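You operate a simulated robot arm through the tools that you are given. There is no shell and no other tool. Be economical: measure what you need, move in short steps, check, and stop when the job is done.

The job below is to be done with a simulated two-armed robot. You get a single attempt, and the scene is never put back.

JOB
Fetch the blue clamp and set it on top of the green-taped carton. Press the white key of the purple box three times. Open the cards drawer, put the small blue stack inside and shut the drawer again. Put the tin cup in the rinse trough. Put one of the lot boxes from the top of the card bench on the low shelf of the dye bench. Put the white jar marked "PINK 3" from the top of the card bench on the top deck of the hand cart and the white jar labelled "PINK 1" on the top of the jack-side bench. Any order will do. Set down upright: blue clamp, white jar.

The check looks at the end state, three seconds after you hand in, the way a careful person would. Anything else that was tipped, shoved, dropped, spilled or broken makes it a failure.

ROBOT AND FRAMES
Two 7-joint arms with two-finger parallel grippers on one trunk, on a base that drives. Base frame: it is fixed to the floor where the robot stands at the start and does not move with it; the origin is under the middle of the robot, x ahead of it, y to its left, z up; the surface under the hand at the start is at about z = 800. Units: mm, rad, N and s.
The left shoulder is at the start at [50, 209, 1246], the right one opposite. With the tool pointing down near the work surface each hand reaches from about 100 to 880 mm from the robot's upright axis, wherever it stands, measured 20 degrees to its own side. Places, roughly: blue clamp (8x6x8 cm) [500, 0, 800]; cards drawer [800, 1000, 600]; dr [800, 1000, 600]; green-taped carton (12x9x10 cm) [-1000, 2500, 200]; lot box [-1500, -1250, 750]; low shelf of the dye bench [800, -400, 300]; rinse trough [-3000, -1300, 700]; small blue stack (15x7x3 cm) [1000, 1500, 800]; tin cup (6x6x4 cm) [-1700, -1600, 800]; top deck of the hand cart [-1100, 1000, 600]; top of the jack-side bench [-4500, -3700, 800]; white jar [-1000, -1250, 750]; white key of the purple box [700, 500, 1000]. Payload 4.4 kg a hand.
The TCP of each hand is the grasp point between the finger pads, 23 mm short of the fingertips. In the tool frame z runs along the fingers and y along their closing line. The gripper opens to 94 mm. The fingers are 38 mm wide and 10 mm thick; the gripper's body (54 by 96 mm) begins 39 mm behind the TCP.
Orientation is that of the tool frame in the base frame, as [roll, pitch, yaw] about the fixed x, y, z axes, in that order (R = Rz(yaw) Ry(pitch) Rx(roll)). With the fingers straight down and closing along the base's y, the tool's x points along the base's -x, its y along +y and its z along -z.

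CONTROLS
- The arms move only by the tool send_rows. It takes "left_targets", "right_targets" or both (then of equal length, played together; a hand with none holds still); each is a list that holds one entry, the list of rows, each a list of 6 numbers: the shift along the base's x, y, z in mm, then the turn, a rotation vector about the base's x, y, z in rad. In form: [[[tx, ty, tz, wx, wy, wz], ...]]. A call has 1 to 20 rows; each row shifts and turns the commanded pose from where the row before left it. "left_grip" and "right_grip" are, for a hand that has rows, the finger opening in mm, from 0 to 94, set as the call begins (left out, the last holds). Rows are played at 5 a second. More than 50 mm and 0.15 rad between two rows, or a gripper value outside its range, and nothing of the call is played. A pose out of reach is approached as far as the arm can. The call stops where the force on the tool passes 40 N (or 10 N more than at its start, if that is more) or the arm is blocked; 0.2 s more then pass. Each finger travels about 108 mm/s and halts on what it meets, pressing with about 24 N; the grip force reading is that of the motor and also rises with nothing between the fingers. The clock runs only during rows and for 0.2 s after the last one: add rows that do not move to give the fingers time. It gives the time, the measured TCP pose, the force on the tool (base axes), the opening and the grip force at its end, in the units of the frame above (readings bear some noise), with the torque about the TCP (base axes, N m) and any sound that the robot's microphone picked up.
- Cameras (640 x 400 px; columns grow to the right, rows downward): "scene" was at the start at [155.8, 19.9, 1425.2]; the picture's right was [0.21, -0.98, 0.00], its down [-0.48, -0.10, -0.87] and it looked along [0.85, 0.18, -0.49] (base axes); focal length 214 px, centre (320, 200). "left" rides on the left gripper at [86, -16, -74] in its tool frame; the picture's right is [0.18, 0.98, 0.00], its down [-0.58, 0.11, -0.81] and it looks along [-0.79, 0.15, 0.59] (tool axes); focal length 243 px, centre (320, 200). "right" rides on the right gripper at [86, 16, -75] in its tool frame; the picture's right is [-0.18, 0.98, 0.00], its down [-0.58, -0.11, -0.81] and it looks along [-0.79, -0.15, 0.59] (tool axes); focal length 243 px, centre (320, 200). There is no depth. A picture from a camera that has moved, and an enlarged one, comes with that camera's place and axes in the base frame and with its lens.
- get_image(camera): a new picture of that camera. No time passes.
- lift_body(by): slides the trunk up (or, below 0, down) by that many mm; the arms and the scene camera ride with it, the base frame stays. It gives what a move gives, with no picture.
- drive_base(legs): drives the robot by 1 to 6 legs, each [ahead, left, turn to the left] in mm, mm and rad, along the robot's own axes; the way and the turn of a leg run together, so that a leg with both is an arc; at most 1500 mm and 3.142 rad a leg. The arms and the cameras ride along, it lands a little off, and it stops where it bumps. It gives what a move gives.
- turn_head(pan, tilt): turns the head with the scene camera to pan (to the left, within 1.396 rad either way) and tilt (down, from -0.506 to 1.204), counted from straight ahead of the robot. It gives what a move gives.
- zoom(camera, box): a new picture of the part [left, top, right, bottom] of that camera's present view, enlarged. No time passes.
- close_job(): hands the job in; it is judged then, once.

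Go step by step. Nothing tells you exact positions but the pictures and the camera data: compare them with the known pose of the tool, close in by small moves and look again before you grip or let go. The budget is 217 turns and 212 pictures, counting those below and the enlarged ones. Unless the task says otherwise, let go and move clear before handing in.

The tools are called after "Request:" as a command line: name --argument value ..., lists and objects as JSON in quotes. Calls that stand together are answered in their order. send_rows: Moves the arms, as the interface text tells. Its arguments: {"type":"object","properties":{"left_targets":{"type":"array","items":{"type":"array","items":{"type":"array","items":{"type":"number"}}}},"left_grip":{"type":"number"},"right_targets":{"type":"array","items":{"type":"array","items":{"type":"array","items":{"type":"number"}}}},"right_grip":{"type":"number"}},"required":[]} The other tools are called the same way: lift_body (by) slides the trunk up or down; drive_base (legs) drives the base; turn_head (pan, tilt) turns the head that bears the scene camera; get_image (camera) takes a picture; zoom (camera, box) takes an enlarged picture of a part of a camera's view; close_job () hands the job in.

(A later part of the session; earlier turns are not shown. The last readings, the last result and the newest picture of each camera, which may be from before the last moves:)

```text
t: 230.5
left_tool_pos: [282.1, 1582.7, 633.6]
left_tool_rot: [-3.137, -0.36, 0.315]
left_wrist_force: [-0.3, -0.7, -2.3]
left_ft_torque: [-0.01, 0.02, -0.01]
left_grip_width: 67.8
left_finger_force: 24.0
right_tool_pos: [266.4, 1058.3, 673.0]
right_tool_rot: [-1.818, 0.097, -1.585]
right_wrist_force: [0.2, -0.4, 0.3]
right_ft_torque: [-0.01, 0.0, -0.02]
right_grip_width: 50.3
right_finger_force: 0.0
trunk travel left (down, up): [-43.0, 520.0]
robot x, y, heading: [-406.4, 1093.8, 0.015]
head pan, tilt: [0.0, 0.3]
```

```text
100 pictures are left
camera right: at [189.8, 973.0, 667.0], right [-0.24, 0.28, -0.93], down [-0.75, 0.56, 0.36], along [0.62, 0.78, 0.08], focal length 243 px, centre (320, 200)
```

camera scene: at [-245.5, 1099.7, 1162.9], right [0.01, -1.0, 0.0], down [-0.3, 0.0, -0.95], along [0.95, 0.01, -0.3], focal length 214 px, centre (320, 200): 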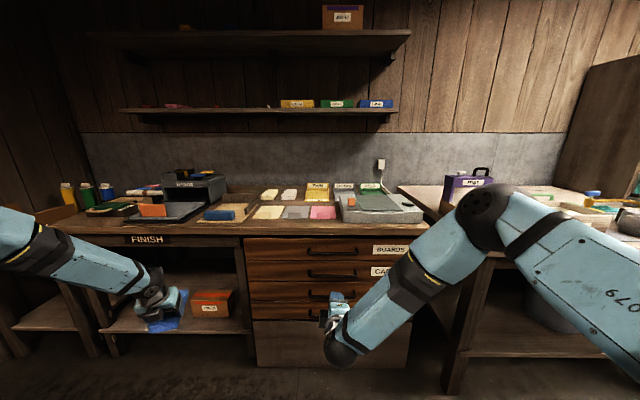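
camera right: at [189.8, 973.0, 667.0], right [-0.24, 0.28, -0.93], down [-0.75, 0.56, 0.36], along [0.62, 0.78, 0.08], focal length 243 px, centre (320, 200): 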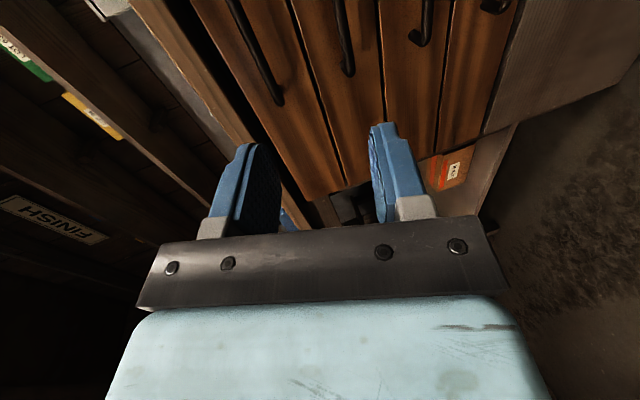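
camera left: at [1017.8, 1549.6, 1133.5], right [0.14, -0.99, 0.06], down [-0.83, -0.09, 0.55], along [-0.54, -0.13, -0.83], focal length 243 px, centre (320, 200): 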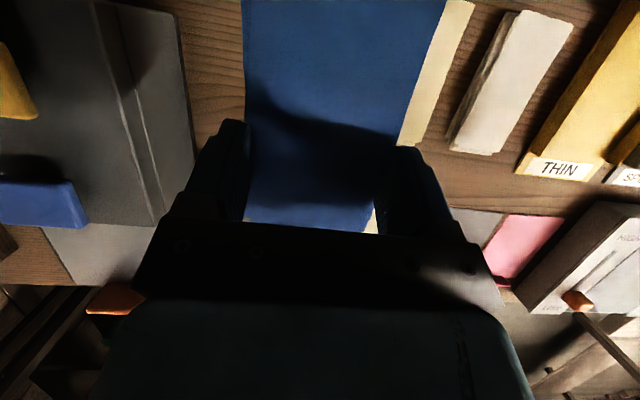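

Good frontal view of the drawers. Zooming for handle measurement.

Request:
zoom --camera "scene" --box '[230, 215, 430, 345]'

Request:
zoom --camera "right" --box '[180, 0, 520, 220]'

```text
3.08 times, centred on (330, 280) of scene
camera zoom: at [-245.5, 1099.7, 1162.9], right [0.01, -1.0, 0.0], down [-0.3, 0.0, -0.95], along [0.95, 0.01, -0.3], focal length 660 px, centre (289, -46)
```

zoom: 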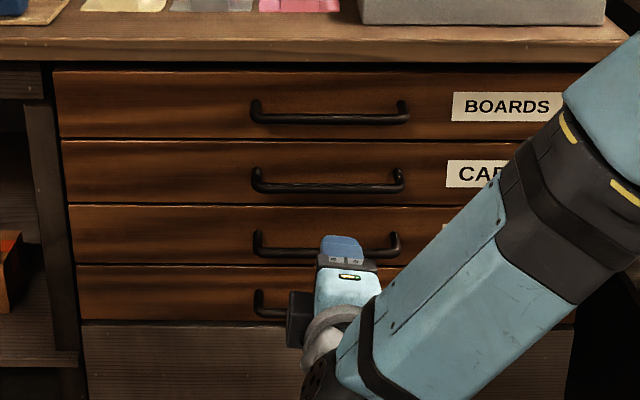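

```text
1.82 times, centred on (350, 110) of right
camera zoom: at [189.8, 973.0, 667.0], right [-0.24, 0.28, -0.93], down [-0.75, 0.56, 0.36], along [0.62, 0.78, 0.08], focal length 441 px, centre (266, 364)
```

zoom: 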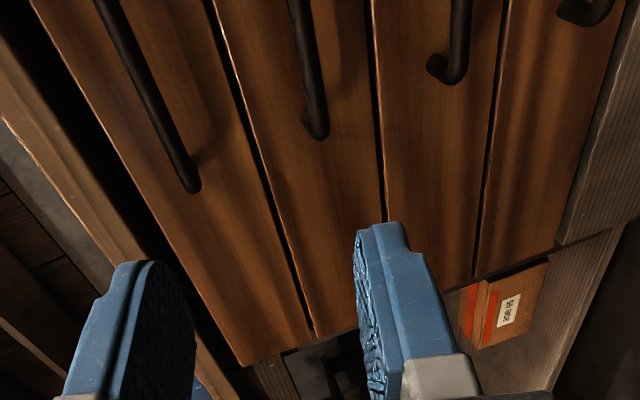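

CARDS handle bar: x≈535, z≈582, y 955–1154. Lowering to that height.

Request:
lift_body --by -42

Request:
send_rows --right_targets '[[[10, 0, -16, 0, 0, 0], [10, 0, -16, 0, 0, 0], [10, 0, -16, 0, 0, 0], [0, 0, 0, 0, 0, 0]]]'

```text
t: 231.4
left_tool_pos: [281.2, 1585.2, 592.1]
left_tool_rot: [-3.136, -0.36, 0.313]
left_wrist_force: [0.5, 0.7, -0.8]
left_ft_torque: [-0.01, 0.04, 0.01]
left_grip_width: 67.8
left_finger_force: 24.1
right_tool_pos: [268.0, 1058.4, 632.5]
right_tool_rot: [-1.818, 0.098, -1.586]
right_wrist_force: [-0.7, 0.3, -0.8]
right_ft_torque: [0.02, -0.02, 0.0]
right_grip_width: 49.7
right_finger_force: 0.0
trunk travel left (down, up): [-1.0, 562.0]
robot x, y, heading: [-405.4, 1096.6, 0.006]
head pan, tilt: [0.0, 0.3]
```

```text
t: 232.4
left_tool_pos: [281.7, 1585.3, 591.6]
left_tool_rot: [-3.135, -0.359, 0.314]
left_wrist_force: [0.3, 0.3, -0.9]
left_ft_torque: [0.0, -0.01, 0.01]
left_grip_width: 67.6
left_finger_force: 23.6
right_tool_pos: [297.8, 1077.1, 596.2]
right_tool_rot: [-1.823, 0.095, -1.594]
right_wrist_force: [0.0, -0.4, 1.4]
right_ft_torque: [-0.01, -0.03, -0.04]
right_grip_width: 50.1
right_finger_force: 0.0
right hand out of reach, approached as far as the arm can: row 1, 2, 3
trunk travel left (down, up): [-1.0, 562.0]
robot x, y, heading: [-405.6, 1097.2, 0.01]
head pan, tilt: [0.0, 0.3]
```

Request:
send_rows --right_targets '[[[5, 0, -16, 0, 0, 0], [0, 0, 0, 0, 0, 0], [0, 0, 0, 0, 0, 0], [0, 0, 0, 0, 0, 0], [0, 0, 0, 0, 0, 0], [0, 0, 0, 0, 0, 0], [0, 0, 0, 0, 0, 0]]]' --left_targets '[[[-40, 0, 20, 0, 0, 0], [-40, 0, 20, 0, 0, 0], [-40, 0, 20, 0, 0, 0], [-40, 0, 20, 0, 0, 0], [-40, 0, 20, 0, 0, 0], [-40, 0, 20, 0, 0, 0], [0, 0, 0, 0, 0, 0]]]'

Request:
drive_base --legs '[[170, 0, 0]]'

Request:
get_image --camera "scene"

Request:
get_image --camera "right"

```text
t: 234.0
left_tool_pos: [43.2, 1581.4, 712.2]
left_tool_rot: [-3.138, -0.359, 0.315]
left_wrist_force: [-1.6, 0.2, -0.9]
left_ft_torque: [-0.02, 0.01, 0.0]
left_grip_width: 67.6
left_finger_force: 24.4
right_tool_pos: [302.1, 1083.5, 584.9]
right_tool_rot: [-1.825, 0.095, -1.595]
right_wrist_force: [0.6, 0.3, 0.6]
right_ft_torque: [-0.01, 0.02, 0.0]
right_grip_width: 49.7
right_finger_force: 0.2
right hand out of reach, approached as far as the arm can: row 1
trunk travel left (down, up): [-1.0, 562.0]
robot x, y, heading: [-406.9, 1097.7, 0.005]
head pan, tilt: [0.0, 0.3]
```

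```text
t: 235.5
left_tool_pos: [212.1, 1585.8, 712.1]
left_tool_rot: [-3.138, -0.358, 0.32]
left_wrist_force: [0.2, 0.5, -0.9]
left_ft_torque: [0.02, 0.06, 0.02]
left_grip_width: 67.7
left_finger_force: 23.8
right_tool_pos: [473.7, 1090.0, 584.7]
right_tool_rot: [-1.825, 0.095, -1.588]
right_wrist_force: [0.5, -0.1, 0.7]
right_ft_torque: [0.01, 0.02, 0.02]
right_grip_width: 49.9
right_finger_force: 0.0
trunk travel left (down, up): [-1.0, 562.0]
robot x, y, heading: [-234.4, 1099.7, 0.016]
head pan, tilt: [0.0, 0.3]
```

```text
97 pictures are left
camera scene: at [-74.6, 1103.0, 1120.8], right [0.02, -1.0, 0.0], down [-0.3, -0.01, -0.96], along [0.95, 0.02, -0.3], focal length 214 px, centre (320, 200)
```

scene: 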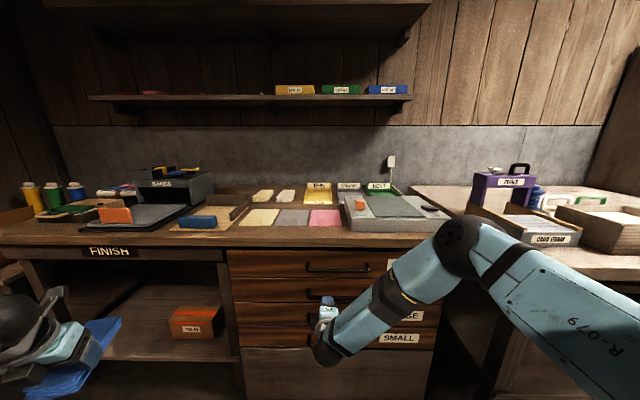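

```text
96 pictures are left
camera right: at [395.1, 1005.1, 579.1], right [-0.24, 0.28, -0.93], down [-0.74, 0.56, 0.36], along [0.62, 0.78, 0.07], focal length 243 px, centre (320, 200)
```

right: 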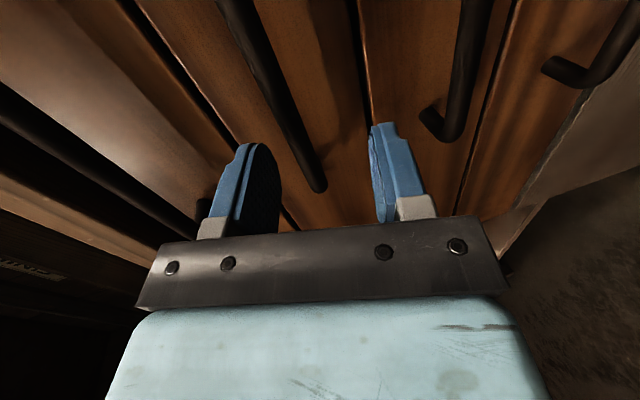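

The CARDS bar is between the fingers. Driving forward about 50 mm.

Request:
drive_base --legs '[[48, -15, 0]]'

Request:
get_image --camera "right"

Request:
zoom --camera "scene" --box '[240, 230, 440, 350]'

```text
t: 236.4
left_tool_pos: [258.1, 1570.7, 712.4]
left_tool_rot: [-3.137, -0.359, 0.32]
left_wrist_force: [0.2, -0.3, -0.5]
left_ft_torque: [0.01, 0.05, 0.0]
left_grip_width: 67.6
left_finger_force: 24.0
right_tool_pos: [519.6, 1076.6, 584.4]
right_tool_rot: [-1.824, 0.097, -1.588]
right_wrist_force: [-1.0, 0.0, -0.6]
right_ft_torque: [-0.02, -0.01, -0.04]
right_grip_width: 50.1
right_finger_force: 0.0
trunk travel left (down, up): [-1.0, 562.0]
robot x, y, heading: [-190.2, 1085.6, 0.016]
head pan, tilt: [0.0, 0.3]
```

```text
95 pictures are left
camera right: at [442.1, 990.8, 579.0], right [-0.24, 0.28, -0.93], down [-0.74, 0.56, 0.36], along [0.62, 0.78, 0.07], focal length 243 px, centre (320, 200)
```

right: 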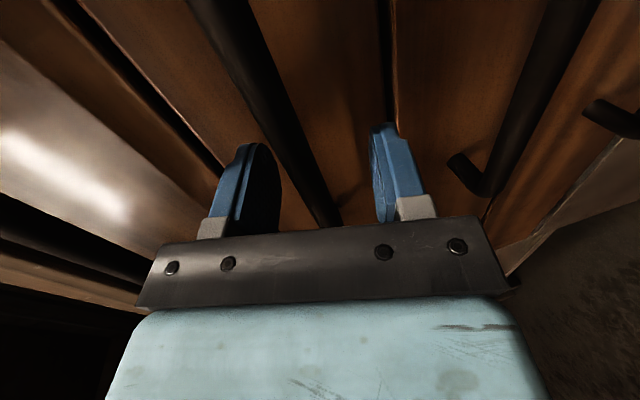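

```text
3.20 times, centred on (340, 290) of scene
camera zoom: at [-27.6, 1088.5, 1120.8], right [0.02, -1.0, 0.0], down [-0.3, 0.0, -0.96], along [0.95, 0.02, -0.3], focal length 686 px, centre (256, -88)
```

zoom: 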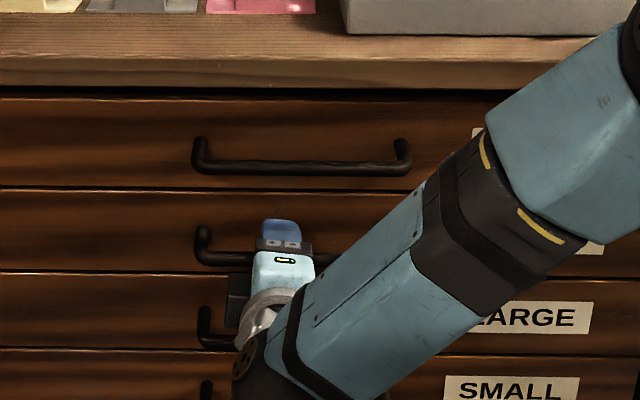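

The bar lies ~19 mm beyond the TCP and ~8 mm high. Adjusting: forward 15 mm, trunk up 8 mm.

Request:
lift_body --by 8

Request:
drive_base --legs '[[15, 0, 0]]'

Request:
get_image --camera "right"

```text
t: 236.9
left_tool_pos: [257.6, 1571.8, 720.6]
left_tool_rot: [-3.138, -0.359, 0.32]
left_wrist_force: [-0.2, 1.1, -0.8]
left_ft_torque: [-0.03, 0.01, 0.01]
left_grip_width: 67.6
left_finger_force: 23.2
right_tool_pos: [520.0, 1075.0, 592.9]
right_tool_rot: [-1.825, 0.096, -1.588]
right_wrist_force: [0.3, 0.3, 0.4]
right_ft_torque: [0.03, 0.03, 0.0]
right_grip_width: 50.3
right_finger_force: 0.0
trunk travel left (down, up): [-9.0, 554.0]
robot x, y, heading: [-190.4, 1083.9, 0.014]
head pan, tilt: [0.0, 0.3]
```

```text
t: 237.8
left_tool_pos: [269.8, 1571.6, 721.9]
left_tool_rot: [-3.136, -0.358, 0.32]
left_wrist_force: [-0.1, 0.2, -1.6]
left_ft_torque: [0.03, 0.05, 0.0]
left_grip_width: 67.7
left_finger_force: 24.1
right_tool_pos: [529.0, 1076.5, 593.4]
right_tool_rot: [-1.823, 0.095, -1.588]
right_wrist_force: [-5.5, -2.0, 3.2]
right_ft_torque: [0.12, -0.28, -0.01]
right_grip_width: 51.4
right_finger_force: 1.8
trunk travel left (down, up): [-9.0, 554.0]
robot x, y, heading: [-177.3, 1083.5, 0.018]
head pan, tilt: [0.0, 0.3]
stopped in leg 1: the force on the tool passed its limit at 60 N (the readings are from after the stop); the commanded pose is now the measured one
```

```text
93 pictures are left
camera right: at [451.1, 991.3, 587.4], right [-0.24, 0.28, -0.93], down [-0.74, 0.56, 0.36], along [0.62, 0.78, 0.07], focal length 243 px, centre (320, 200)
```

right: 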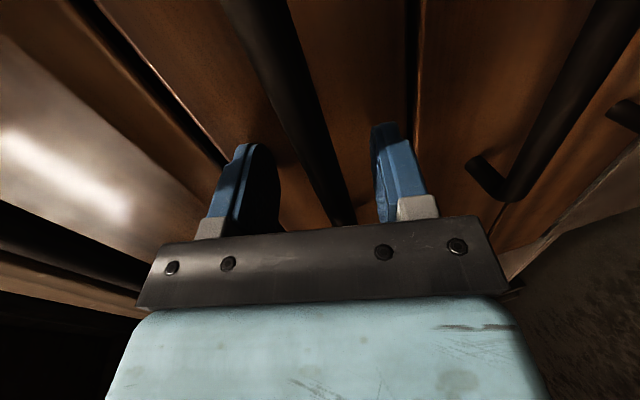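

Fingertips touch the drawer face; the bar is between the fingers. Closing.

Request:
send_rows --right_targets '[[[-2, 0, 0, 0, 0, 0], [0, 0, 0, 0, 0, 0], [0, 0, 0, 0, 0, 0], [0, 0, 0, 0, 0, 0], [0, 0, 0, 0, 0, 0]]]' --right_grip 0

Request:
get_image --camera "right"

```text
t: 239.0
left_tool_pos: [272.3, 1573.0, 718.2]
left_tool_rot: [-3.136, -0.357, 0.318]
left_wrist_force: [-0.9, 0.0, -1.6]
left_ft_torque: [-0.01, 0.01, -0.03]
left_grip_width: 67.5
left_finger_force: 24.1
right_tool_pos: [527.5, 1076.8, 588.2]
right_tool_rot: [-1.83, 0.095, -1.586]
right_wrist_force: [-0.9, 3.7, -27.3]
right_ft_torque: [-1.59, -0.01, 1.01]
right_grip_width: 17.1
right_finger_force: 45.0
trunk travel left (down, up): [-9.0, 554.0]
robot x, y, heading: [-178.0, 1088.9, 0.019]
head pan, tilt: [0.0, 0.3]
```

```text
92 pictures are left
camera right: at [448.9, 991.6, 583.5], right [-0.25, 0.28, -0.93], down [-0.74, 0.56, 0.37], along [0.62, 0.78, 0.07], focal length 243 px, centre (320, 200)
```

right: 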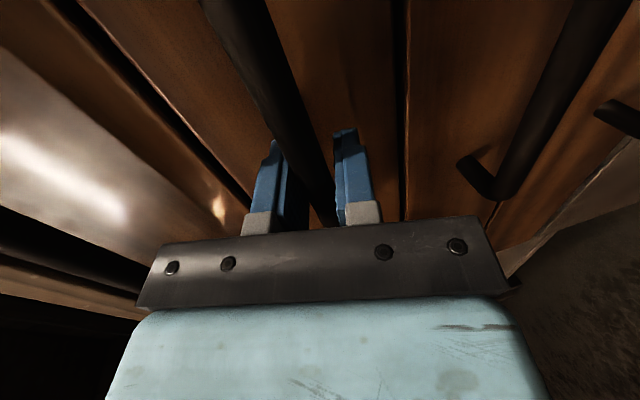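

Gripped with some vertical strain; lower trunk 6 mm to relieve, then pull by driving back.

Request:
lift_body --by -6

Request:
drive_base --legs '[[-60, 0, 0]]'

Request:
get_image --camera "scene"

```text
t: 239.6
left_tool_pos: [269.3, 1572.5, 714.3]
left_tool_rot: [-3.136, -0.361, 0.32]
left_wrist_force: [-0.6, 0.8, -1.5]
left_ft_torque: [-0.01, 0.02, 0.02]
left_grip_width: 67.4
left_finger_force: 23.4
right_tool_pos: [528.3, 1076.3, 588.6]
right_tool_rot: [-1.822, 0.097, -1.588]
right_wrist_force: [-11.8, 1.1, -0.2]
right_ft_torque: [-1.5, 0.08, 1.06]
right_grip_width: 17.1
right_finger_force: 44.7
trunk travel left (down, up): [-3.0, 560.0]
robot x, y, heading: [-177.5, 1087.0, 0.019]
head pan, tilt: [0.0, 0.3]
```

```text
t: 240.5
left_tool_pos: [209.6, 1571.3, 715.6]
left_tool_rot: [-3.14, -0.358, 0.32]
left_wrist_force: [-0.6, 0.5, -0.8]
left_ft_torque: [0.01, 0.0, 0.02]
left_grip_width: 68.0
left_finger_force: 24.1
right_tool_pos: [466.6, 1076.6, 587.4]
right_tool_rot: [-1.824, 0.096, -1.587]
right_wrist_force: [-0.6, 14.8, 12.0]
right_ft_torque: [-1.71, 0.05, 0.24]
right_grip_width: 17.1
right_finger_force: 44.8
trunk travel left (down, up): [-3.0, 560.0]
robot x, y, heading: [-236.9, 1085.4, 0.014]
head pan, tilt: [0.0, 0.3]
```

```text
91 pictures are left
camera scene: at [-77.2, 1088.7, 1123.3], right [0.02, -1.0, 0.0], down [-0.29, -0.01, -0.96], along [0.96, 0.02, -0.29], focal length 214 px, centre (320, 200)
```

scene: 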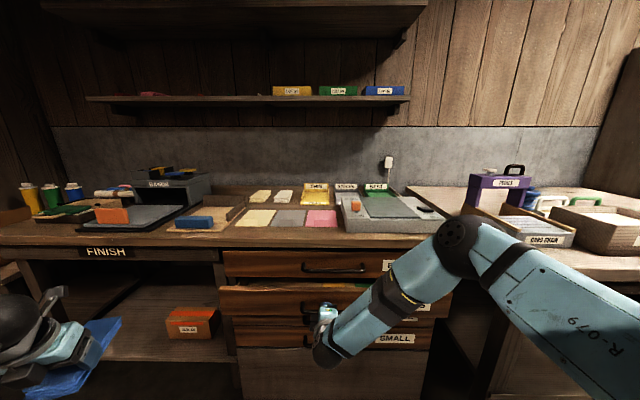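

The CARDS drawer is opening. Pulling further.

Request:
drive_base --legs '[[-90, 0, 0]]'

Request:
drive_base --legs '[[-90, 0, 0]]'

Request:
get_image --camera "scene"

```text
t: 241.6
left_tool_pos: [123.0, 1569.5, 714.2]
left_tool_rot: [-3.138, -0.359, 0.32]
left_wrist_force: [0.4, -0.5, -0.6]
left_ft_torque: [0.01, 0.0, -0.02]
left_grip_width: 67.8
left_finger_force: 23.9
right_tool_pos: [378.2, 1075.6, 588.7]
right_tool_rot: [-1.822, 0.097, -1.583]
right_wrist_force: [-1.1, 16.7, 8.1]
right_ft_torque: [-1.59, 0.12, 0.98]
right_grip_width: 16.9
right_finger_force: 44.5
trunk travel left (down, up): [-3.0, 560.0]
robot x, y, heading: [-329.5, 1083.8, 0.018]
head pan, tilt: [0.0, 0.3]
```

```text
t: 242.7
left_tool_pos: [34.7, 1567.7, 714.5]
left_tool_rot: [-3.139, -0.362, 0.319]
left_wrist_force: [-0.3, -0.4, -0.9]
left_ft_torque: [0.0, 0.03, -0.01]
left_grip_width: 67.2
left_finger_force: 23.9
right_tool_pos: [290.8, 1076.5, 588.3]
right_tool_rot: [-1.821, 0.098, -1.581]
right_wrist_force: [-0.9, 16.1, 5.1]
right_ft_torque: [-1.57, 0.07, 1.0]
right_grip_width: 17.1
right_finger_force: 44.9
trunk travel left (down, up): [-3.0, 560.0]
robot x, y, heading: [-412.4, 1082.4, 0.016]
head pan, tilt: [0.0, 0.3]
```

```text
90 pictures are left
camera scene: at [-252.4, 1086.2, 1123.1], right [0.02, -1.0, 0.0], down [-0.3, -0.01, -0.96], along [0.96, 0.01, -0.3], focal length 214 px, centre (320, 200)
```

scene: 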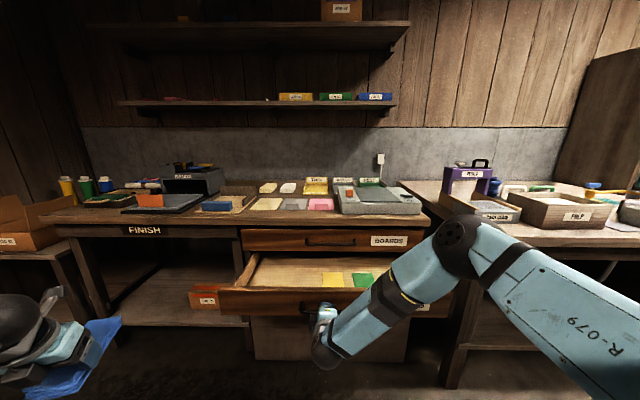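

Drawer is open ~24 cm and stays put. Releasing the handle, backing off, and raising the trunk.

Request:
send_rows --right_targets '[[[0, 0, 0, 0, 0, 0], [0, 0, 0, 0, 0, 0], [0, 0, 0, 0, 0, 0]]]' --right_grip 55

Request:
drive_base --legs '[[-90, 0, 0]]'

Request:
lift_body --by 300

Request:
drive_base --legs '[[0, -190, 0], [190, 0, 0]]'

Request:
turn_head --pan 0.3 --tilt 0.65

Request:
get_image --camera "scene"

```text
t: 243.5
left_tool_pos: [33.5, 1567.4, 714.1]
left_tool_rot: [-3.137, -0.358, 0.32]
left_wrist_force: [-0.6, -0.9, -1.8]
left_ft_torque: [-0.04, 0.03, 0.02]
left_grip_width: 67.7
left_finger_force: 24.0
right_tool_pos: [291.2, 1077.0, 587.5]
right_tool_rot: [-1.824, 0.099, -1.582]
right_wrist_force: [0.2, -1.1, -0.2]
right_ft_torque: [-0.01, 0.01, 0.02]
right_grip_width: 55.2
right_finger_force: 0.0
trunk travel left (down, up): [-3.0, 560.0]
robot x, y, heading: [-411.2, 1078.7, 0.014]
head pan, tilt: [0.0, 0.3]
```

```text
t: 244.5
left_tool_pos: [7.4, 1567.8, 714.5]
left_tool_rot: [-3.135, -0.359, 0.322]
left_wrist_force: [-0.2, 0.1, -0.5]
left_ft_torque: [-0.03, 0.03, -0.02]
left_grip_width: 67.8
left_finger_force: 24.0
right_tool_pos: [265.3, 1077.9, 589.5]
right_tool_rot: [-1.823, 0.101, -1.577]
right_wrist_force: [-0.2, 0.4, 0.1]
right_ft_torque: [-0.04, 0.0, -0.01]
right_grip_width: 55.1
right_finger_force: 0.1
trunk travel left (down, up): [-3.0, 560.0]
robot x, y, heading: [-439.3, 1081.7, 0.016]
head pan, tilt: [0.0, 0.3]
stopped in leg 1: the robot was blocked; the commanded pose is now the measured one
```

```text
t: 247.5
left_tool_pos: [8.5, 1568.4, 1014.3]
left_tool_rot: [-3.135, -0.36, 0.319]
left_wrist_force: [-0.1, 0.4, -1.0]
left_ft_torque: [-0.02, -0.02, -0.01]
left_grip_width: 67.8
left_finger_force: 23.9
right_tool_pos: [266.5, 1078.3, 887.1]
right_tool_rot: [-1.822, 0.098, -1.578]
right_wrist_force: [0.9, -0.7, 0.6]
right_ft_torque: [-0.01, 0.01, -0.01]
right_grip_width: 55.0
right_finger_force: 0.0
trunk travel left (down, up): [-303.0, 260.0]
robot x, y, heading: [-438.5, 1083.1, 0.013]
head pan, tilt: [0.0, 0.3]
```

```text
t: 249.7
left_tool_pos: [25.2, 1391.5, 1014.5]
left_tool_rot: [-3.137, -0.359, 0.31]
left_wrist_force: [0.0, -0.4, -1.2]
left_ft_torque: [-0.01, 0.04, 0.02]
left_grip_width: 67.4
left_finger_force: 24.2
right_tool_pos: [276.1, 897.2, 889.2]
right_tool_rot: [-1.822, 0.101, -1.59]
right_wrist_force: [-0.9, -0.7, 0.2]
right_ft_torque: [0.0, 0.01, 0.01]
right_grip_width: 54.9
right_finger_force: 0.1
trunk travel left (down, up): [-303.0, 260.0]
robot x, y, heading: [-424.1, 910.0, 0.006]
head pan, tilt: [0.0, 0.3]
stopped in leg 1: the robot was blocked; the commanded pose is now the measured one
```

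```text
t: 250.5
left_tool_pos: [26.0, 1390.9, 1015.2]
left_tool_rot: [-3.137, -0.359, 0.309]
left_wrist_force: [-0.6, 0.0, -0.2]
left_ft_torque: [0.01, 0.02, 0.01]
left_grip_width: 67.7
left_finger_force: 24.5
right_tool_pos: [277.9, 898.4, 888.9]
right_tool_rot: [-1.823, 0.1, -1.59]
right_wrist_force: [-0.2, 0.6, 0.5]
right_ft_torque: [0.0, -0.01, -0.02]
right_grip_width: 55.1
right_finger_force: 0.0
trunk travel left (down, up): [-303.0, 260.0]
robot x, y, heading: [-426.3, 908.9, 0.001]
head pan, tilt: [0.3, 0.649]
```

```text
89 pictures are left
camera scene: at [-276.3, 937.1, 1391.2], right [0.3, -0.95, 0.0], down [-0.58, -0.18, -0.8], along [0.76, 0.24, -0.6], focal length 214 px, centre (320, 200)
```

scene: 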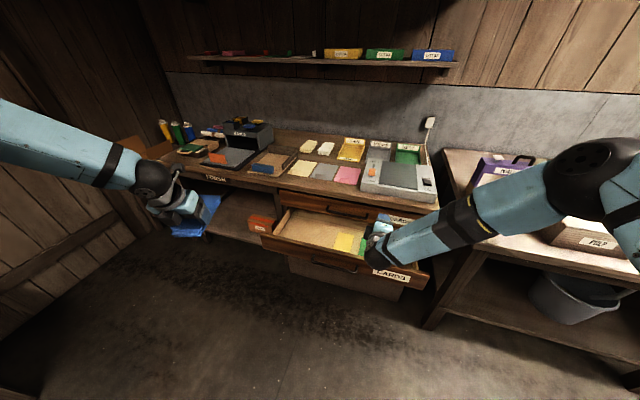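

The cart is right behind me. Moving forward first.

Request:
drive_base --legs '[[150, -30, 0]]'

Request:
get_image --camera "scene"

```text
t: 251.9
left_tool_pos: [175.6, 1362.5, 1014.3]
left_tool_rot: [-3.136, -0.357, 0.31]
left_wrist_force: [0.3, 0.8, -0.9]
left_ft_torque: [0.0, 0.02, 0.0]
left_grip_width: 67.5
left_finger_force: 24.0
right_tool_pos: [425.7, 871.4, 888.9]
right_tool_rot: [-1.822, 0.099, -1.588]
right_wrist_force: [0.9, 0.5, 0.5]
right_ft_torque: [0.02, -0.01, 0.0]
right_grip_width: 55.0
right_finger_force: 0.0
trunk travel left (down, up): [-303.0, 260.0]
robot x, y, heading: [-273.8, 880.5, 0.006]
head pan, tilt: [0.3, 0.649]
```

```text
88 pictures are left
camera scene: at [-126.3, 908.6, 1391.1], right [0.3, -0.95, 0.0], down [-0.58, -0.18, -0.8], along [0.76, 0.24, -0.6], focal length 214 px, centre (320, 200)
```

scene: 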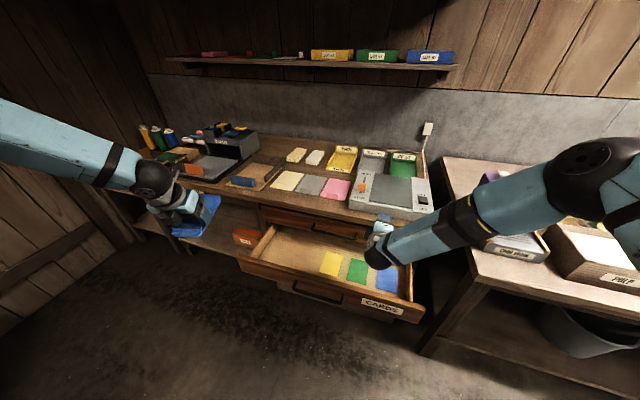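

Interior is free around [435,1240]. Bringing the stack over it, squared to the drawer.

Request:
send_rows --left_targets '[[[20, -14, 0, 0, 0, -0.103], [20, -14, 0, 0, 0, -0.103], [20, -14, 0, 0, 0, -0.103], [30, -16, -20, 0, 0, 0], [30, -16, -30, 0, 0, 0], [30, -16, -35, 0, 0, 0], [30, -16, -35, 0, 0, 0], [30, -16, -35, 0, 0, 0], [9, 0, -45, 0, 0, 0], [0, 0, -45, 0, 0, 0], [0, 0, 0, 0, 0, 0]]]'

Request:
get_image --camera "scene"

Request:
get_image --camera "left"

```text
t: 254.3
left_tool_pos: [337.6, 1275.1, 857.8]
left_tool_rot: [-3.137, -0.358, 0.001]
left_wrist_force: [-0.4, -0.1, -1.3]
left_ft_torque: [0.04, 0.0, -0.01]
left_grip_width: 67.3
left_finger_force: 23.5
left hand out of reach, approached as far as the arm can: row 8, 9, 10
right_tool_pos: [426.7, 870.8, 889.8]
right_tool_rot: [-1.821, 0.099, -1.586]
right_wrist_force: [-0.3, 0.2, 0.6]
right_ft_torque: [-0.05, 0.0, -0.04]
right_grip_width: 54.9
right_finger_force: 0.0
trunk travel left (down, up): [-303.0, 260.0]
robot x, y, heading: [-279.0, 879.1, 0.005]
head pan, tilt: [0.3, 0.649]
```

```text
87 pictures are left
camera scene: at [-126.8, 908.3, 1391.2], right [0.3, -0.95, 0.0], down [-0.58, -0.18, -0.8], along [0.76, 0.24, -0.6], focal length 214 px, centre (320, 200)
```

scene: 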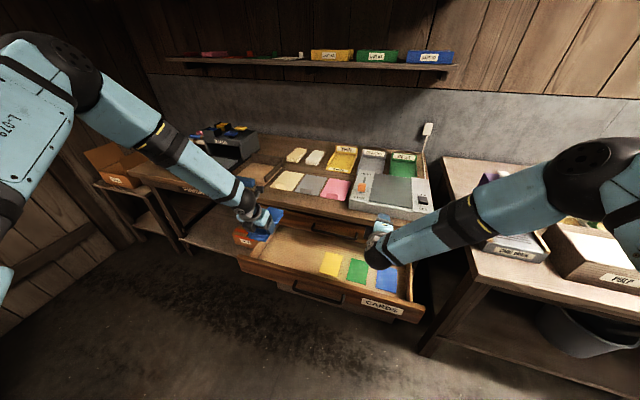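

```text
86 pictures are left
camera left: at [392.2, 1291.3, 958.3], right [0.18, -0.98, 0.06], down [-0.83, -0.11, 0.55], along [-0.53, -0.15, -0.83], focal length 243 px, centre (320, 200)
```

left: 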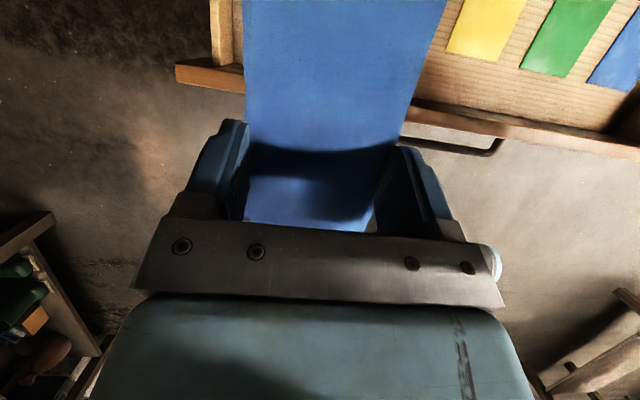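

The left arm is at its limit; I'll use trunk and base for the remainder. First lift the right hand clear.

Request:
send_rows --right_targets '[[[-30, 0, 38, 0, 0, 0], [-30, 0, 38, 0, 0, 0], [-30, 0, 38, 0, 0, 0], [-30, 0, 38, 0, 0, 0], [-30, 0, 38, 0, 0, 0], [-30, 0, 38, 0, 0, 0], [-30, 0, 38, 0, 0, 0], [0, 0, 0, 0, 0, 0]]]'

Request:
drive_base --legs '[[57, -32, 0]]'

Request:
lift_body --by -150

Request:
get_image --camera "scene"

Request:
get_image --camera "left"

```text
t: 256.1
left_tool_pos: [337.9, 1274.5, 857.3]
left_tool_rot: [-3.138, -0.357, 0.002]
left_wrist_force: [0.6, 0.2, -0.6]
left_ft_torque: [0.01, 0.02, 0.01]
left_grip_width: 67.6
left_finger_force: 23.7
right_tool_pos: [216.0, 871.2, 1156.0]
right_tool_rot: [-1.823, 0.099, -1.586]
right_wrist_force: [0.0, 0.4, -0.7]
right_ft_torque: [0.0, 0.0, 0.0]
right_grip_width: 55.0
right_finger_force: 0.0
trunk travel left (down, up): [-303.0, 260.0]
robot x, y, heading: [-274.7, 880.8, 0.006]
head pan, tilt: [0.3, 0.649]
```

```text
t: 257.1
left_tool_pos: [395.2, 1243.3, 857.4]
left_tool_rot: [-3.139, -0.357, 0.002]
left_wrist_force: [0.3, 0.3, -1.3]
left_ft_torque: [-0.01, 0.1, 0.01]
left_grip_width: 67.7
left_finger_force: 23.7
right_tool_pos: [271.6, 838.4, 1155.8]
right_tool_rot: [-1.821, 0.098, -1.586]
right_wrist_force: [0.8, -0.5, -0.4]
right_ft_torque: [0.02, -0.01, 0.05]
right_grip_width: 55.3
right_finger_force: 0.0
trunk travel left (down, up): [-303.0, 260.0]
robot x, y, heading: [-221.8, 845.0, 0.004]
head pan, tilt: [0.3, 0.649]
```

```text
t: 258.9
left_tool_pos: [394.4, 1244.2, 707.7]
left_tool_rot: [-3.139, -0.358, 0.002]
left_wrist_force: [-0.2, -0.1, -1.0]
left_ft_torque: [0.0, 0.02, -0.01]
left_grip_width: 67.5
left_finger_force: 23.9
right_tool_pos: [270.7, 838.8, 1006.3]
right_tool_rot: [-1.821, 0.1, -1.587]
right_wrist_force: [0.0, 0.6, -0.4]
right_ft_torque: [0.02, 0.03, -0.03]
right_grip_width: 54.8
right_finger_force: 0.0
trunk travel left (down, up): [-153.0, 410.0]
robot x, y, heading: [-222.3, 849.2, 0.005]
head pan, tilt: [0.3, 0.649]
```

```text
85 pictures are left
camera scene: at [-70.8, 876.4, 1241.3], right [0.3, -0.95, 0.0], down [-0.58, -0.18, -0.8], along [0.76, 0.24, -0.6], focal length 214 px, centre (320, 200)
```

scene: 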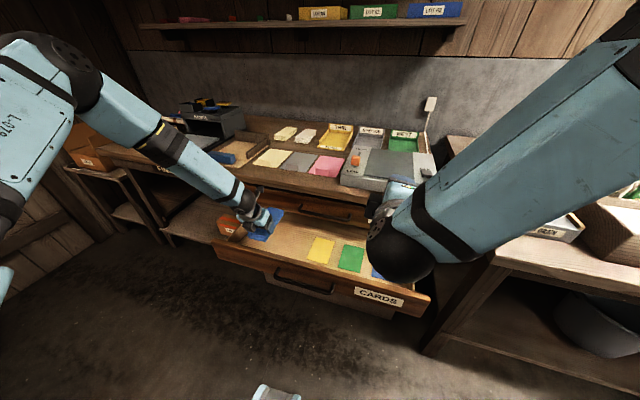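

```text
84 pictures are left
camera left: at [448.5, 1259.2, 808.5], right [0.18, -0.98, 0.06], down [-0.83, -0.11, 0.55], along [-0.53, -0.15, -0.83], focal length 243 px, centre (320, 200)
```

left: 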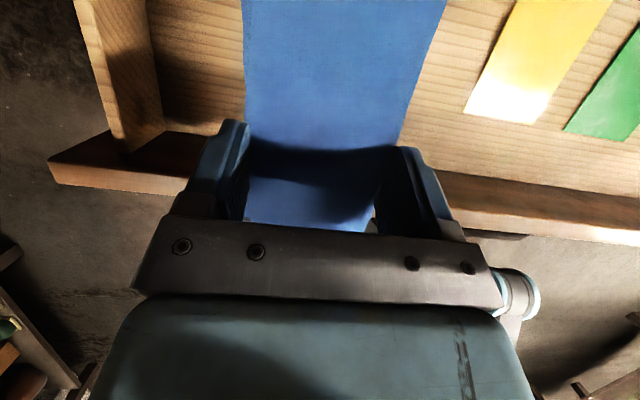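

Shift 15 mm forward so the stack clears the front panel, then lower into the drawer.

Request:
drive_base --legs '[[15, 0, 0]]'

Request:
lift_body --by -80

Request:
get_image --camera "left"

Request:
zoom --camera "scene" --box '[200, 160, 400, 300]'

```text
t: 259.6
left_tool_pos: [407.0, 1244.5, 707.1]
left_tool_rot: [-3.138, -0.357, 0.003]
left_wrist_force: [-0.1, -0.1, -1.0]
left_ft_torque: [-0.02, 0.03, 0.05]
left_grip_width: 67.6
left_finger_force: 24.3
right_tool_pos: [286.5, 839.2, 1006.3]
right_tool_rot: [-1.822, 0.099, -1.588]
right_wrist_force: [-0.3, -0.4, 0.4]
right_ft_torque: [-0.02, -0.01, 0.02]
right_grip_width: 55.1
right_finger_force: 0.0
trunk travel left (down, up): [-153.0, 410.0]
robot x, y, heading: [-207.4, 849.6, 0.012]
head pan, tilt: [0.3, 0.649]
```

```text
t: 260.8
left_tool_pos: [408.5, 1243.4, 628.6]
left_tool_rot: [-3.139, -0.361, 0.001]
left_wrist_force: [-0.1, 0.8, -1.5]
left_ft_torque: [0.04, 0.03, 0.01]
left_grip_width: 67.5
left_finger_force: 23.6
right_tool_pos: [286.3, 838.2, 925.8]
right_tool_rot: [-1.822, 0.101, -1.588]
right_wrist_force: [-0.7, 0.4, -0.2]
right_ft_torque: [0.01, 0.0, 0.0]
right_grip_width: 55.0
right_finger_force: 0.0
trunk travel left (down, up): [-73.0, 490.0]
robot x, y, heading: [-206.0, 851.5, 0.007]
head pan, tilt: [0.3, 0.649]
```

```text
83 pictures are left
camera left: at [463.1, 1259.1, 728.6], right [0.18, -0.98, 0.06], down [-0.83, -0.11, 0.55], along [-0.53, -0.15, -0.83], focal length 243 px, centre (320, 200)
```

left: 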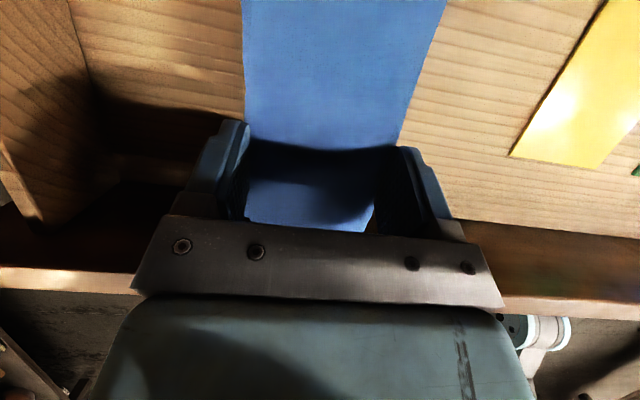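

```text
2.86 times, centred on (300, 230) of scene
camera zoom: at [-56.3, 876.4, 1161.3], right [0.3, -0.95, 0.0], down [-0.58, -0.18, -0.8], along [0.76, 0.24, -0.6], focal length 613 px, centre (377, 114)
```

zoom: 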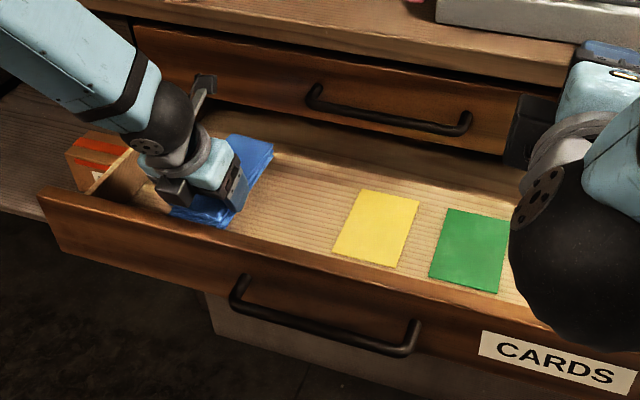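

Request:
lift_body --by -30

Request:
lift_body --by -6

Request:
lift_body --by -4

Request:
zoom --camera "scene" --box '[200, 140, 400, 280]'

```text
t: 261.5
left_tool_pos: [409.7, 1244.0, 597.3]
left_tool_rot: [-3.14, -0.359, 0.003]
left_wrist_force: [0.2, -0.4, -0.7]
left_ft_torque: [0.0, 0.0, -0.01]
left_grip_width: 67.2
left_finger_force: 23.8
right_tool_pos: [286.5, 837.3, 897.9]
right_tool_rot: [-1.819, 0.1, -1.59]
right_wrist_force: [-0.5, -0.3, 0.2]
right_ft_torque: [-0.03, -0.01, -0.03]
right_grip_width: 54.9
right_finger_force: 0.2
trunk travel left (down, up): [-43.0, 520.0]
robot x, y, heading: [-209.5, 847.7, 0.007]
head pan, tilt: [0.3, 0.649]
```

```text
t: 262.1
left_tool_pos: [408.0, 1243.6, 591.6]
left_tool_rot: [-3.139, -0.358, 0.002]
left_wrist_force: [0.2, 0.1, -1.1]
left_ft_torque: [0.0, 0.01, 0.01]
left_grip_width: 67.6
left_finger_force: 24.3
right_tool_pos: [286.9, 840.0, 890.7]
right_tool_rot: [-1.821, 0.1, -1.588]
right_wrist_force: [-1.0, -0.4, -0.3]
right_ft_torque: [0.01, 0.0, 0.01]
right_grip_width: 54.9
right_finger_force: 0.0
trunk travel left (down, up): [-37.0, 526.0]
robot x, y, heading: [-207.1, 849.8, 0.009]
head pan, tilt: [0.3, 0.649]
```

```text
t: 262.6
left_tool_pos: [407.2, 1242.9, 588.3]
left_tool_rot: [-3.138, -0.359, 0.002]
left_wrist_force: [0.7, -0.3, -2.0]
left_ft_torque: [-0.02, 0.03, -0.02]
left_grip_width: 67.4
left_finger_force: 24.1
right_tool_pos: [286.8, 838.5, 886.7]
right_tool_rot: [-1.822, 0.099, -1.588]
right_wrist_force: [-0.5, 0.3, -0.6]
right_ft_torque: [0.01, 0.01, 0.0]
right_grip_width: 55.0
right_finger_force: 0.0
trunk travel left (down, up): [-33.0, 530.0]
robot x, y, heading: [-209.8, 845.8, 0.006]
head pan, tilt: [0.3, 0.649]
```

```text
2.86 times, centred on (300, 210) of scene
camera zoom: at [-56.1, 876.5, 1121.1], right [0.3, -0.95, 0.0], down [-0.58, -0.18, -0.8], along [0.76, 0.24, -0.6], focal length 613 px, centre (377, 171)
```

zoom: 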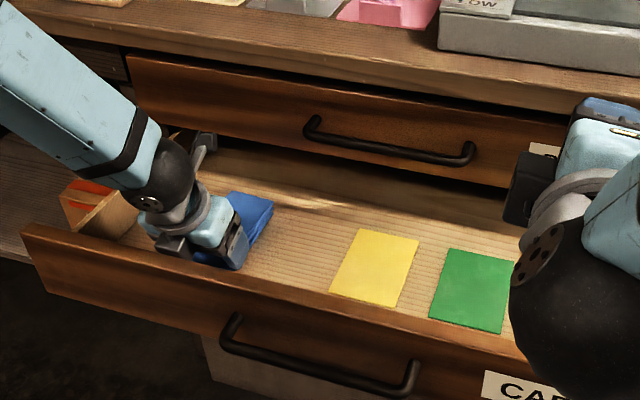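

Request:
lift_body --by -5

Request:
lift_body --by -4

Request:
lift_body --by -4

Request:
lift_body --by -4

```text
t: 263.2
left_tool_pos: [407.7, 1243.0, 586.0]
left_tool_rot: [-3.137, -0.363, 0.002]
left_wrist_force: [1.2, 3.4, 19.2]
left_ft_torque: [-0.19, -0.22, -0.02]
left_grip_width: 67.6
left_finger_force: 23.8
right_tool_pos: [284.7, 836.9, 884.2]
right_tool_rot: [-1.821, 0.101, -1.587]
right_wrist_force: [-0.5, -0.3, 0.0]
right_ft_torque: [0.0, -0.01, -0.02]
right_grip_width: 55.2
right_finger_force: 0.0
trunk travel left (down, up): [-28.0, 535.0]
robot x, y, heading: [-205.5, 850.4, 0.004]
head pan, tilt: [0.3, 0.649]
```

```text
t: 263.7
left_tool_pos: [408.2, 1244.0, 582.2]
left_tool_rot: [-3.137, -0.363, 0.001]
left_wrist_force: [1.6, 4.7, 29.2]
left_ft_torque: [-0.02, 0.52, -0.06]
left_grip_width: 68.0
left_finger_force: 23.6
right_tool_pos: [284.9, 837.2, 879.7]
right_tool_rot: [-1.819, 0.1, -1.586]
right_wrist_force: [0.1, -0.4, -0.1]
right_ft_torque: [-0.03, 0.05, -0.02]
right_grip_width: 55.1
right_finger_force: 0.0
trunk travel left (down, up): [-24.0, 539.0]
robot x, y, heading: [-204.5, 848.0, 0.01]
head pan, tilt: [0.3, 0.649]
```

```text
t: 264.1
left_tool_pos: [410.2, 1242.4, 581.0]
left_tool_rot: [-3.136, -0.365, 0.001]
left_wrist_force: [1.6, 0.6, 19.6]
left_ft_torque: [-0.19, 0.82, -0.07]
left_grip_width: 67.7
left_finger_force: 23.8
right_tool_pos: [285.3, 839.0, 877.0]
right_tool_rot: [-1.82, 0.102, -1.586]
right_wrist_force: [-0.1, 0.1, 0.7]
right_ft_torque: [-0.01, 0.03, 0.0]
right_grip_width: 54.8
right_finger_force: 0.1
trunk travel left (down, up): [-22.0, 541.0]
robot x, y, heading: [-206.8, 851.0, 0.007]
head pan, tilt: [0.3, 0.649]
stopped: the force on the tool passed its limit at 62 N (the readings are from after the stop); the commanded pose is now the measured one
```

```text
t: 264.5
left_tool_pos: [412.7, 1242.6, 580.8]
left_tool_rot: [-3.137, -0.373, 0.001]
left_wrist_force: [1.0, 0.4, 18.8]
left_ft_torque: [-0.14, 0.74, 0.0]
left_grip_width: 68.2
left_finger_force: 23.9
right_tool_pos: [285.8, 838.8, 874.1]
right_tool_rot: [-1.818, 0.102, -1.587]
right_wrist_force: [0.4, 0.3, -0.2]
right_ft_torque: [0.02, 0.0, -0.01]
right_grip_width: 54.8
right_finger_force: 0.1
trunk travel left (down, up): [-20.0, 544.0]
robot x, y, heading: [-210.8, 855.9, 0.002]
head pan, tilt: [0.3, 0.649]
stopped: the force on the tool passed its limit at 45 N (the readings are from after the stop); the commanded pose is now the measured one
```

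Stack is on the drawer floor (a bit overpressed). Easing up 3 mm and releasing.

Request:
lift_body --by 4

Request:
send_rows --left_targets '[[[0, 0, 0, 0, 0, 0], [0, 0, 0, 0, 0, 0], [0, 0, 0, 0, 0, 0]]]' --left_grip 90

Request:
lift_body --by 150

Request:
get_image --camera "left"

Request:
get_image --camera "scene"

```text
t: 265.0
left_tool_pos: [411.6, 1244.1, 582.1]
left_tool_rot: [-3.139, -0.368, 0.001]
left_wrist_force: [0.4, -1.8, 2.1]
left_ft_torque: [0.02, -0.32, -0.15]
left_grip_width: 67.7
left_finger_force: 24.2
right_tool_pos: [286.8, 839.0, 877.5]
right_tool_rot: [-1.821, 0.1, -1.588]
right_wrist_force: [0.3, -0.5, -0.4]
right_ft_torque: [0.03, 0.0, 0.01]
right_grip_width: 55.0
right_finger_force: 0.0
trunk travel left (down, up): [-24.0, 540.0]
robot x, y, heading: [-204.4, 849.4, 0.008]
head pan, tilt: [0.3, 0.649]
```

```text
t: 265.8
left_tool_pos: [411.5, 1243.4, 582.8]
left_tool_rot: [-3.138, -0.367, 0.003]
left_wrist_force: [0.0, 0.1, 0.1]
left_ft_torque: [0.0, 0.0, 0.01]
left_grip_width: 89.9
left_finger_force: 0.0
right_tool_pos: [285.5, 838.9, 878.3]
right_tool_rot: [-1.821, 0.1, -1.589]
right_wrist_force: [-0.3, 0.7, 0.0]
right_ft_torque: [0.03, -0.01, 0.03]
right_grip_width: 54.9
right_finger_force: 0.1
trunk travel left (down, up): [-24.0, 540.0]
robot x, y, heading: [-202.4, 847.5, 0.008]
head pan, tilt: [0.3, 0.649]
```

```text
t: 267.6
left_tool_pos: [412.6, 1244.1, 732.3]
left_tool_rot: [-3.138, -0.367, 0.002]
left_wrist_force: [-0.3, -0.4, -0.4]
left_ft_torque: [-0.01, 0.02, 0.02]
left_grip_width: 90.0
left_finger_force: 0.0
right_tool_pos: [286.3, 838.3, 1028.2]
right_tool_rot: [-1.823, 0.099, -1.585]
right_wrist_force: [-0.7, 0.1, -0.5]
right_ft_torque: [0.02, 0.01, 0.03]
right_grip_width: 54.9
right_finger_force: 0.1
trunk travel left (down, up): [-174.0, 390.0]
robot x, y, heading: [-205.3, 847.7, 0.003]
head pan, tilt: [0.3, 0.649]
```

```text
80 pictures are left
camera left: at [465.6, 1259.3, 833.0], right [0.17, -0.98, 0.06], down [-0.83, -0.11, 0.54], along [-0.53, -0.15, -0.84], focal length 243 px, centre (320, 200)
```

left: 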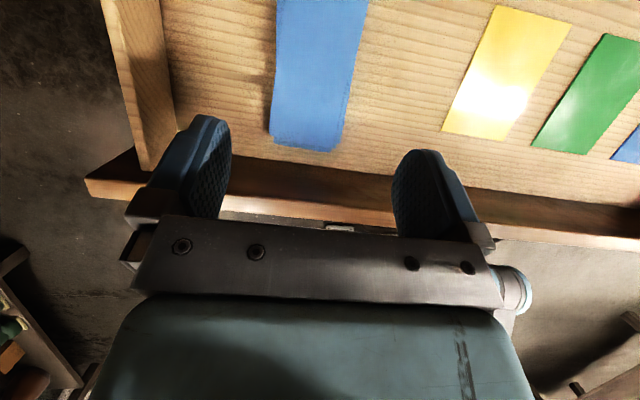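

```text
79 pictures are left
camera scene: at [-55.9, 876.7, 1261.7], right [0.3, -0.95, 0.0], down [-0.58, -0.18, -0.8], along [0.76, 0.24, -0.6], focal length 214 px, centre (320, 200)
```

scene: 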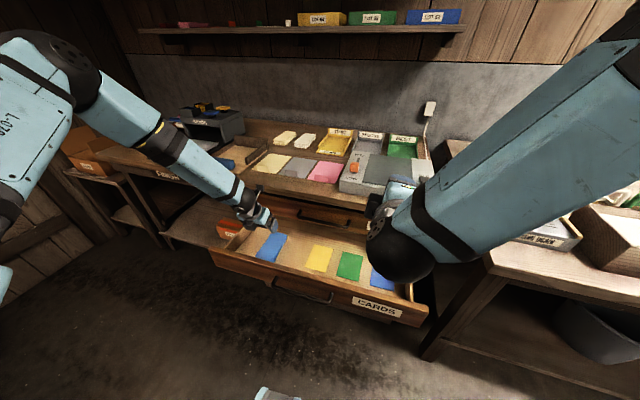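

The stack lies in the drawer. To shut it, I'll push with the right fist: retract the left hand up, back off, and lower the right hand in front of the panel beside the handle.

Request:
send_rows --left_targets '[[[0, 0, 40, 0, 0, 0], [-30, 10, 38, 0, 0, 0], [-35, 10, 30, 0, 0, 0], [-35, 10, 30, 0, 0, 0], [-35, 10, 30, 0, 0, 0], [-35, 10, 30, 0, 0, 0], [-35, 0, 30, 0, 0, 0], [0, 0, 0, 0, 0, 0]]]' --right_targets '[[[0, 0, 0, 0, 0, 0], [0, 0, 0, 0, 0, 0], [0, 0, 0, 0, 0, 0], [0, 0, 0, 0, 0, 0], [0, 0, 0, 0, 0, 0], [0, 0, 0, 0, 0, 0], [0, 0, 0, 0, 0, 0], [0, 0, 0, 0, 0, 0]]]' --right_grip 0

Request:
drive_base --legs '[[-205, 0, 0], [0, 60, 0]]'

Request:
send_rows --right_targets '[[[22, 0, -38, 0, 0, 0], [22, 0, -38, 0, 0, 0], [22, 0, -38, 0, 0, 0], [22, 0, -38, 0, 0, 0], [22, 0, -38, 0, 0, 0], [22, 0, -38, 0, 0, 0], [22, 0, -38, 0, 0, 0], [0, 0, 0, 0, 0, 0]]]'

Request:
lift_body --by -170

Request:
get_image --camera "scene"

```text
t: 269.4
left_tool_pos: [206.9, 1292.8, 958.7]
left_tool_rot: [-3.14, -0.365, -0.001]
left_wrist_force: [-0.6, 0.2, 0.1]
left_ft_torque: [0.02, 0.0, 0.0]
left_grip_width: 89.9
left_finger_force: 0.1
right_tool_pos: [288.0, 838.0, 1026.7]
right_tool_rot: [-1.822, 0.099, -1.588]
right_wrist_force: [0.2, 0.5, 0.2]
right_ft_torque: [0.01, 0.01, 0.01]
right_grip_width: 0.2
right_finger_force: 24.5
trunk travel left (down, up): [-174.0, 390.0]
robot x, y, heading: [-205.5, 847.9, 0.005]
head pan, tilt: [0.3, 0.649]
```

```text
t: 271.8
left_tool_pos: [-8.3, 1354.5, 957.7]
left_tool_rot: [-3.138, -0.366, 0.01]
left_wrist_force: [-0.5, -0.4, 0.6]
left_ft_torque: [0.0, 0.02, 0.02]
left_grip_width: 90.0
left_finger_force: 0.0
right_tool_pos: [77.5, 901.9, 1028.3]
right_tool_rot: [-1.82, 0.1, -1.576]
right_wrist_force: [0.0, 0.9, -0.1]
right_ft_torque: [-0.01, 0.02, -0.01]
right_grip_width: 0.0
right_finger_force: 23.4
trunk travel left (down, up): [-174.0, 390.0]
robot x, y, heading: [-418.3, 909.1, 0.019]
head pan, tilt: [0.3, 0.649]
```

```text
t: 273.6
left_tool_pos: [-7.9, 1356.3, 959.8]
left_tool_rot: [-3.139, -0.368, 0.011]
left_wrist_force: [0.4, 0.2, 0.1]
left_ft_torque: [0.02, 0.04, 0.0]
left_grip_width: 90.2
left_finger_force: 0.1
right_tool_pos: [231.5, 902.1, 765.0]
right_tool_rot: [-1.821, 0.099, -1.577]
right_wrist_force: [0.3, -0.9, 0.9]
right_ft_torque: [-0.02, 0.04, -0.03]
right_grip_width: 0.3
right_finger_force: 24.7
trunk travel left (down, up): [-174.0, 390.0]
robot x, y, heading: [-411.8, 908.8, 0.02]
head pan, tilt: [0.3, 0.649]
```

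```text
t: 275.5
left_tool_pos: [-7.3, 1354.8, 790.2]
left_tool_rot: [-3.14, -0.367, 0.01]
left_wrist_force: [-0.2, -0.5, -0.1]
left_ft_torque: [-0.01, -0.03, 0.01]
left_grip_width: 90.0
left_finger_force: 0.0
right_tool_pos: [230.2, 902.5, 596.0]
right_tool_rot: [-1.821, 0.1, -1.576]
right_wrist_force: [-0.3, 0.6, -0.7]
right_ft_torque: [-0.03, 0.01, -0.02]
right_grip_width: 0.1
right_finger_force: 23.9
trunk travel left (down, up): [-4.0, 560.0]
robot x, y, heading: [-414.7, 909.4, 0.017]
head pan, tilt: [0.3, 0.649]
```

```text
78 pictures are left
camera scene: at [-265.9, 936.0, 1091.8], right [0.31, -0.95, 0.0], down [-0.57, -0.19, -0.8], along [0.76, 0.25, -0.6], focal length 214 px, centre (320, 200)
```

scene: 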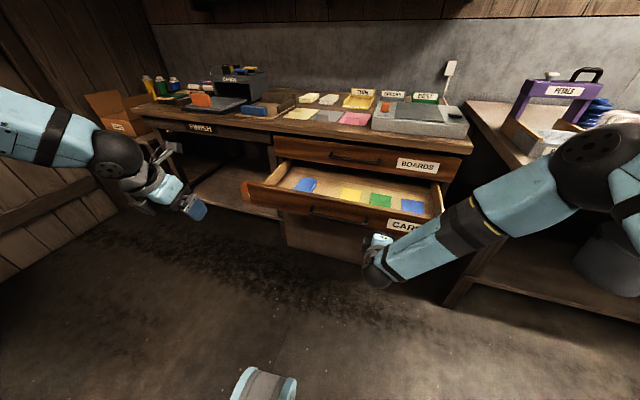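

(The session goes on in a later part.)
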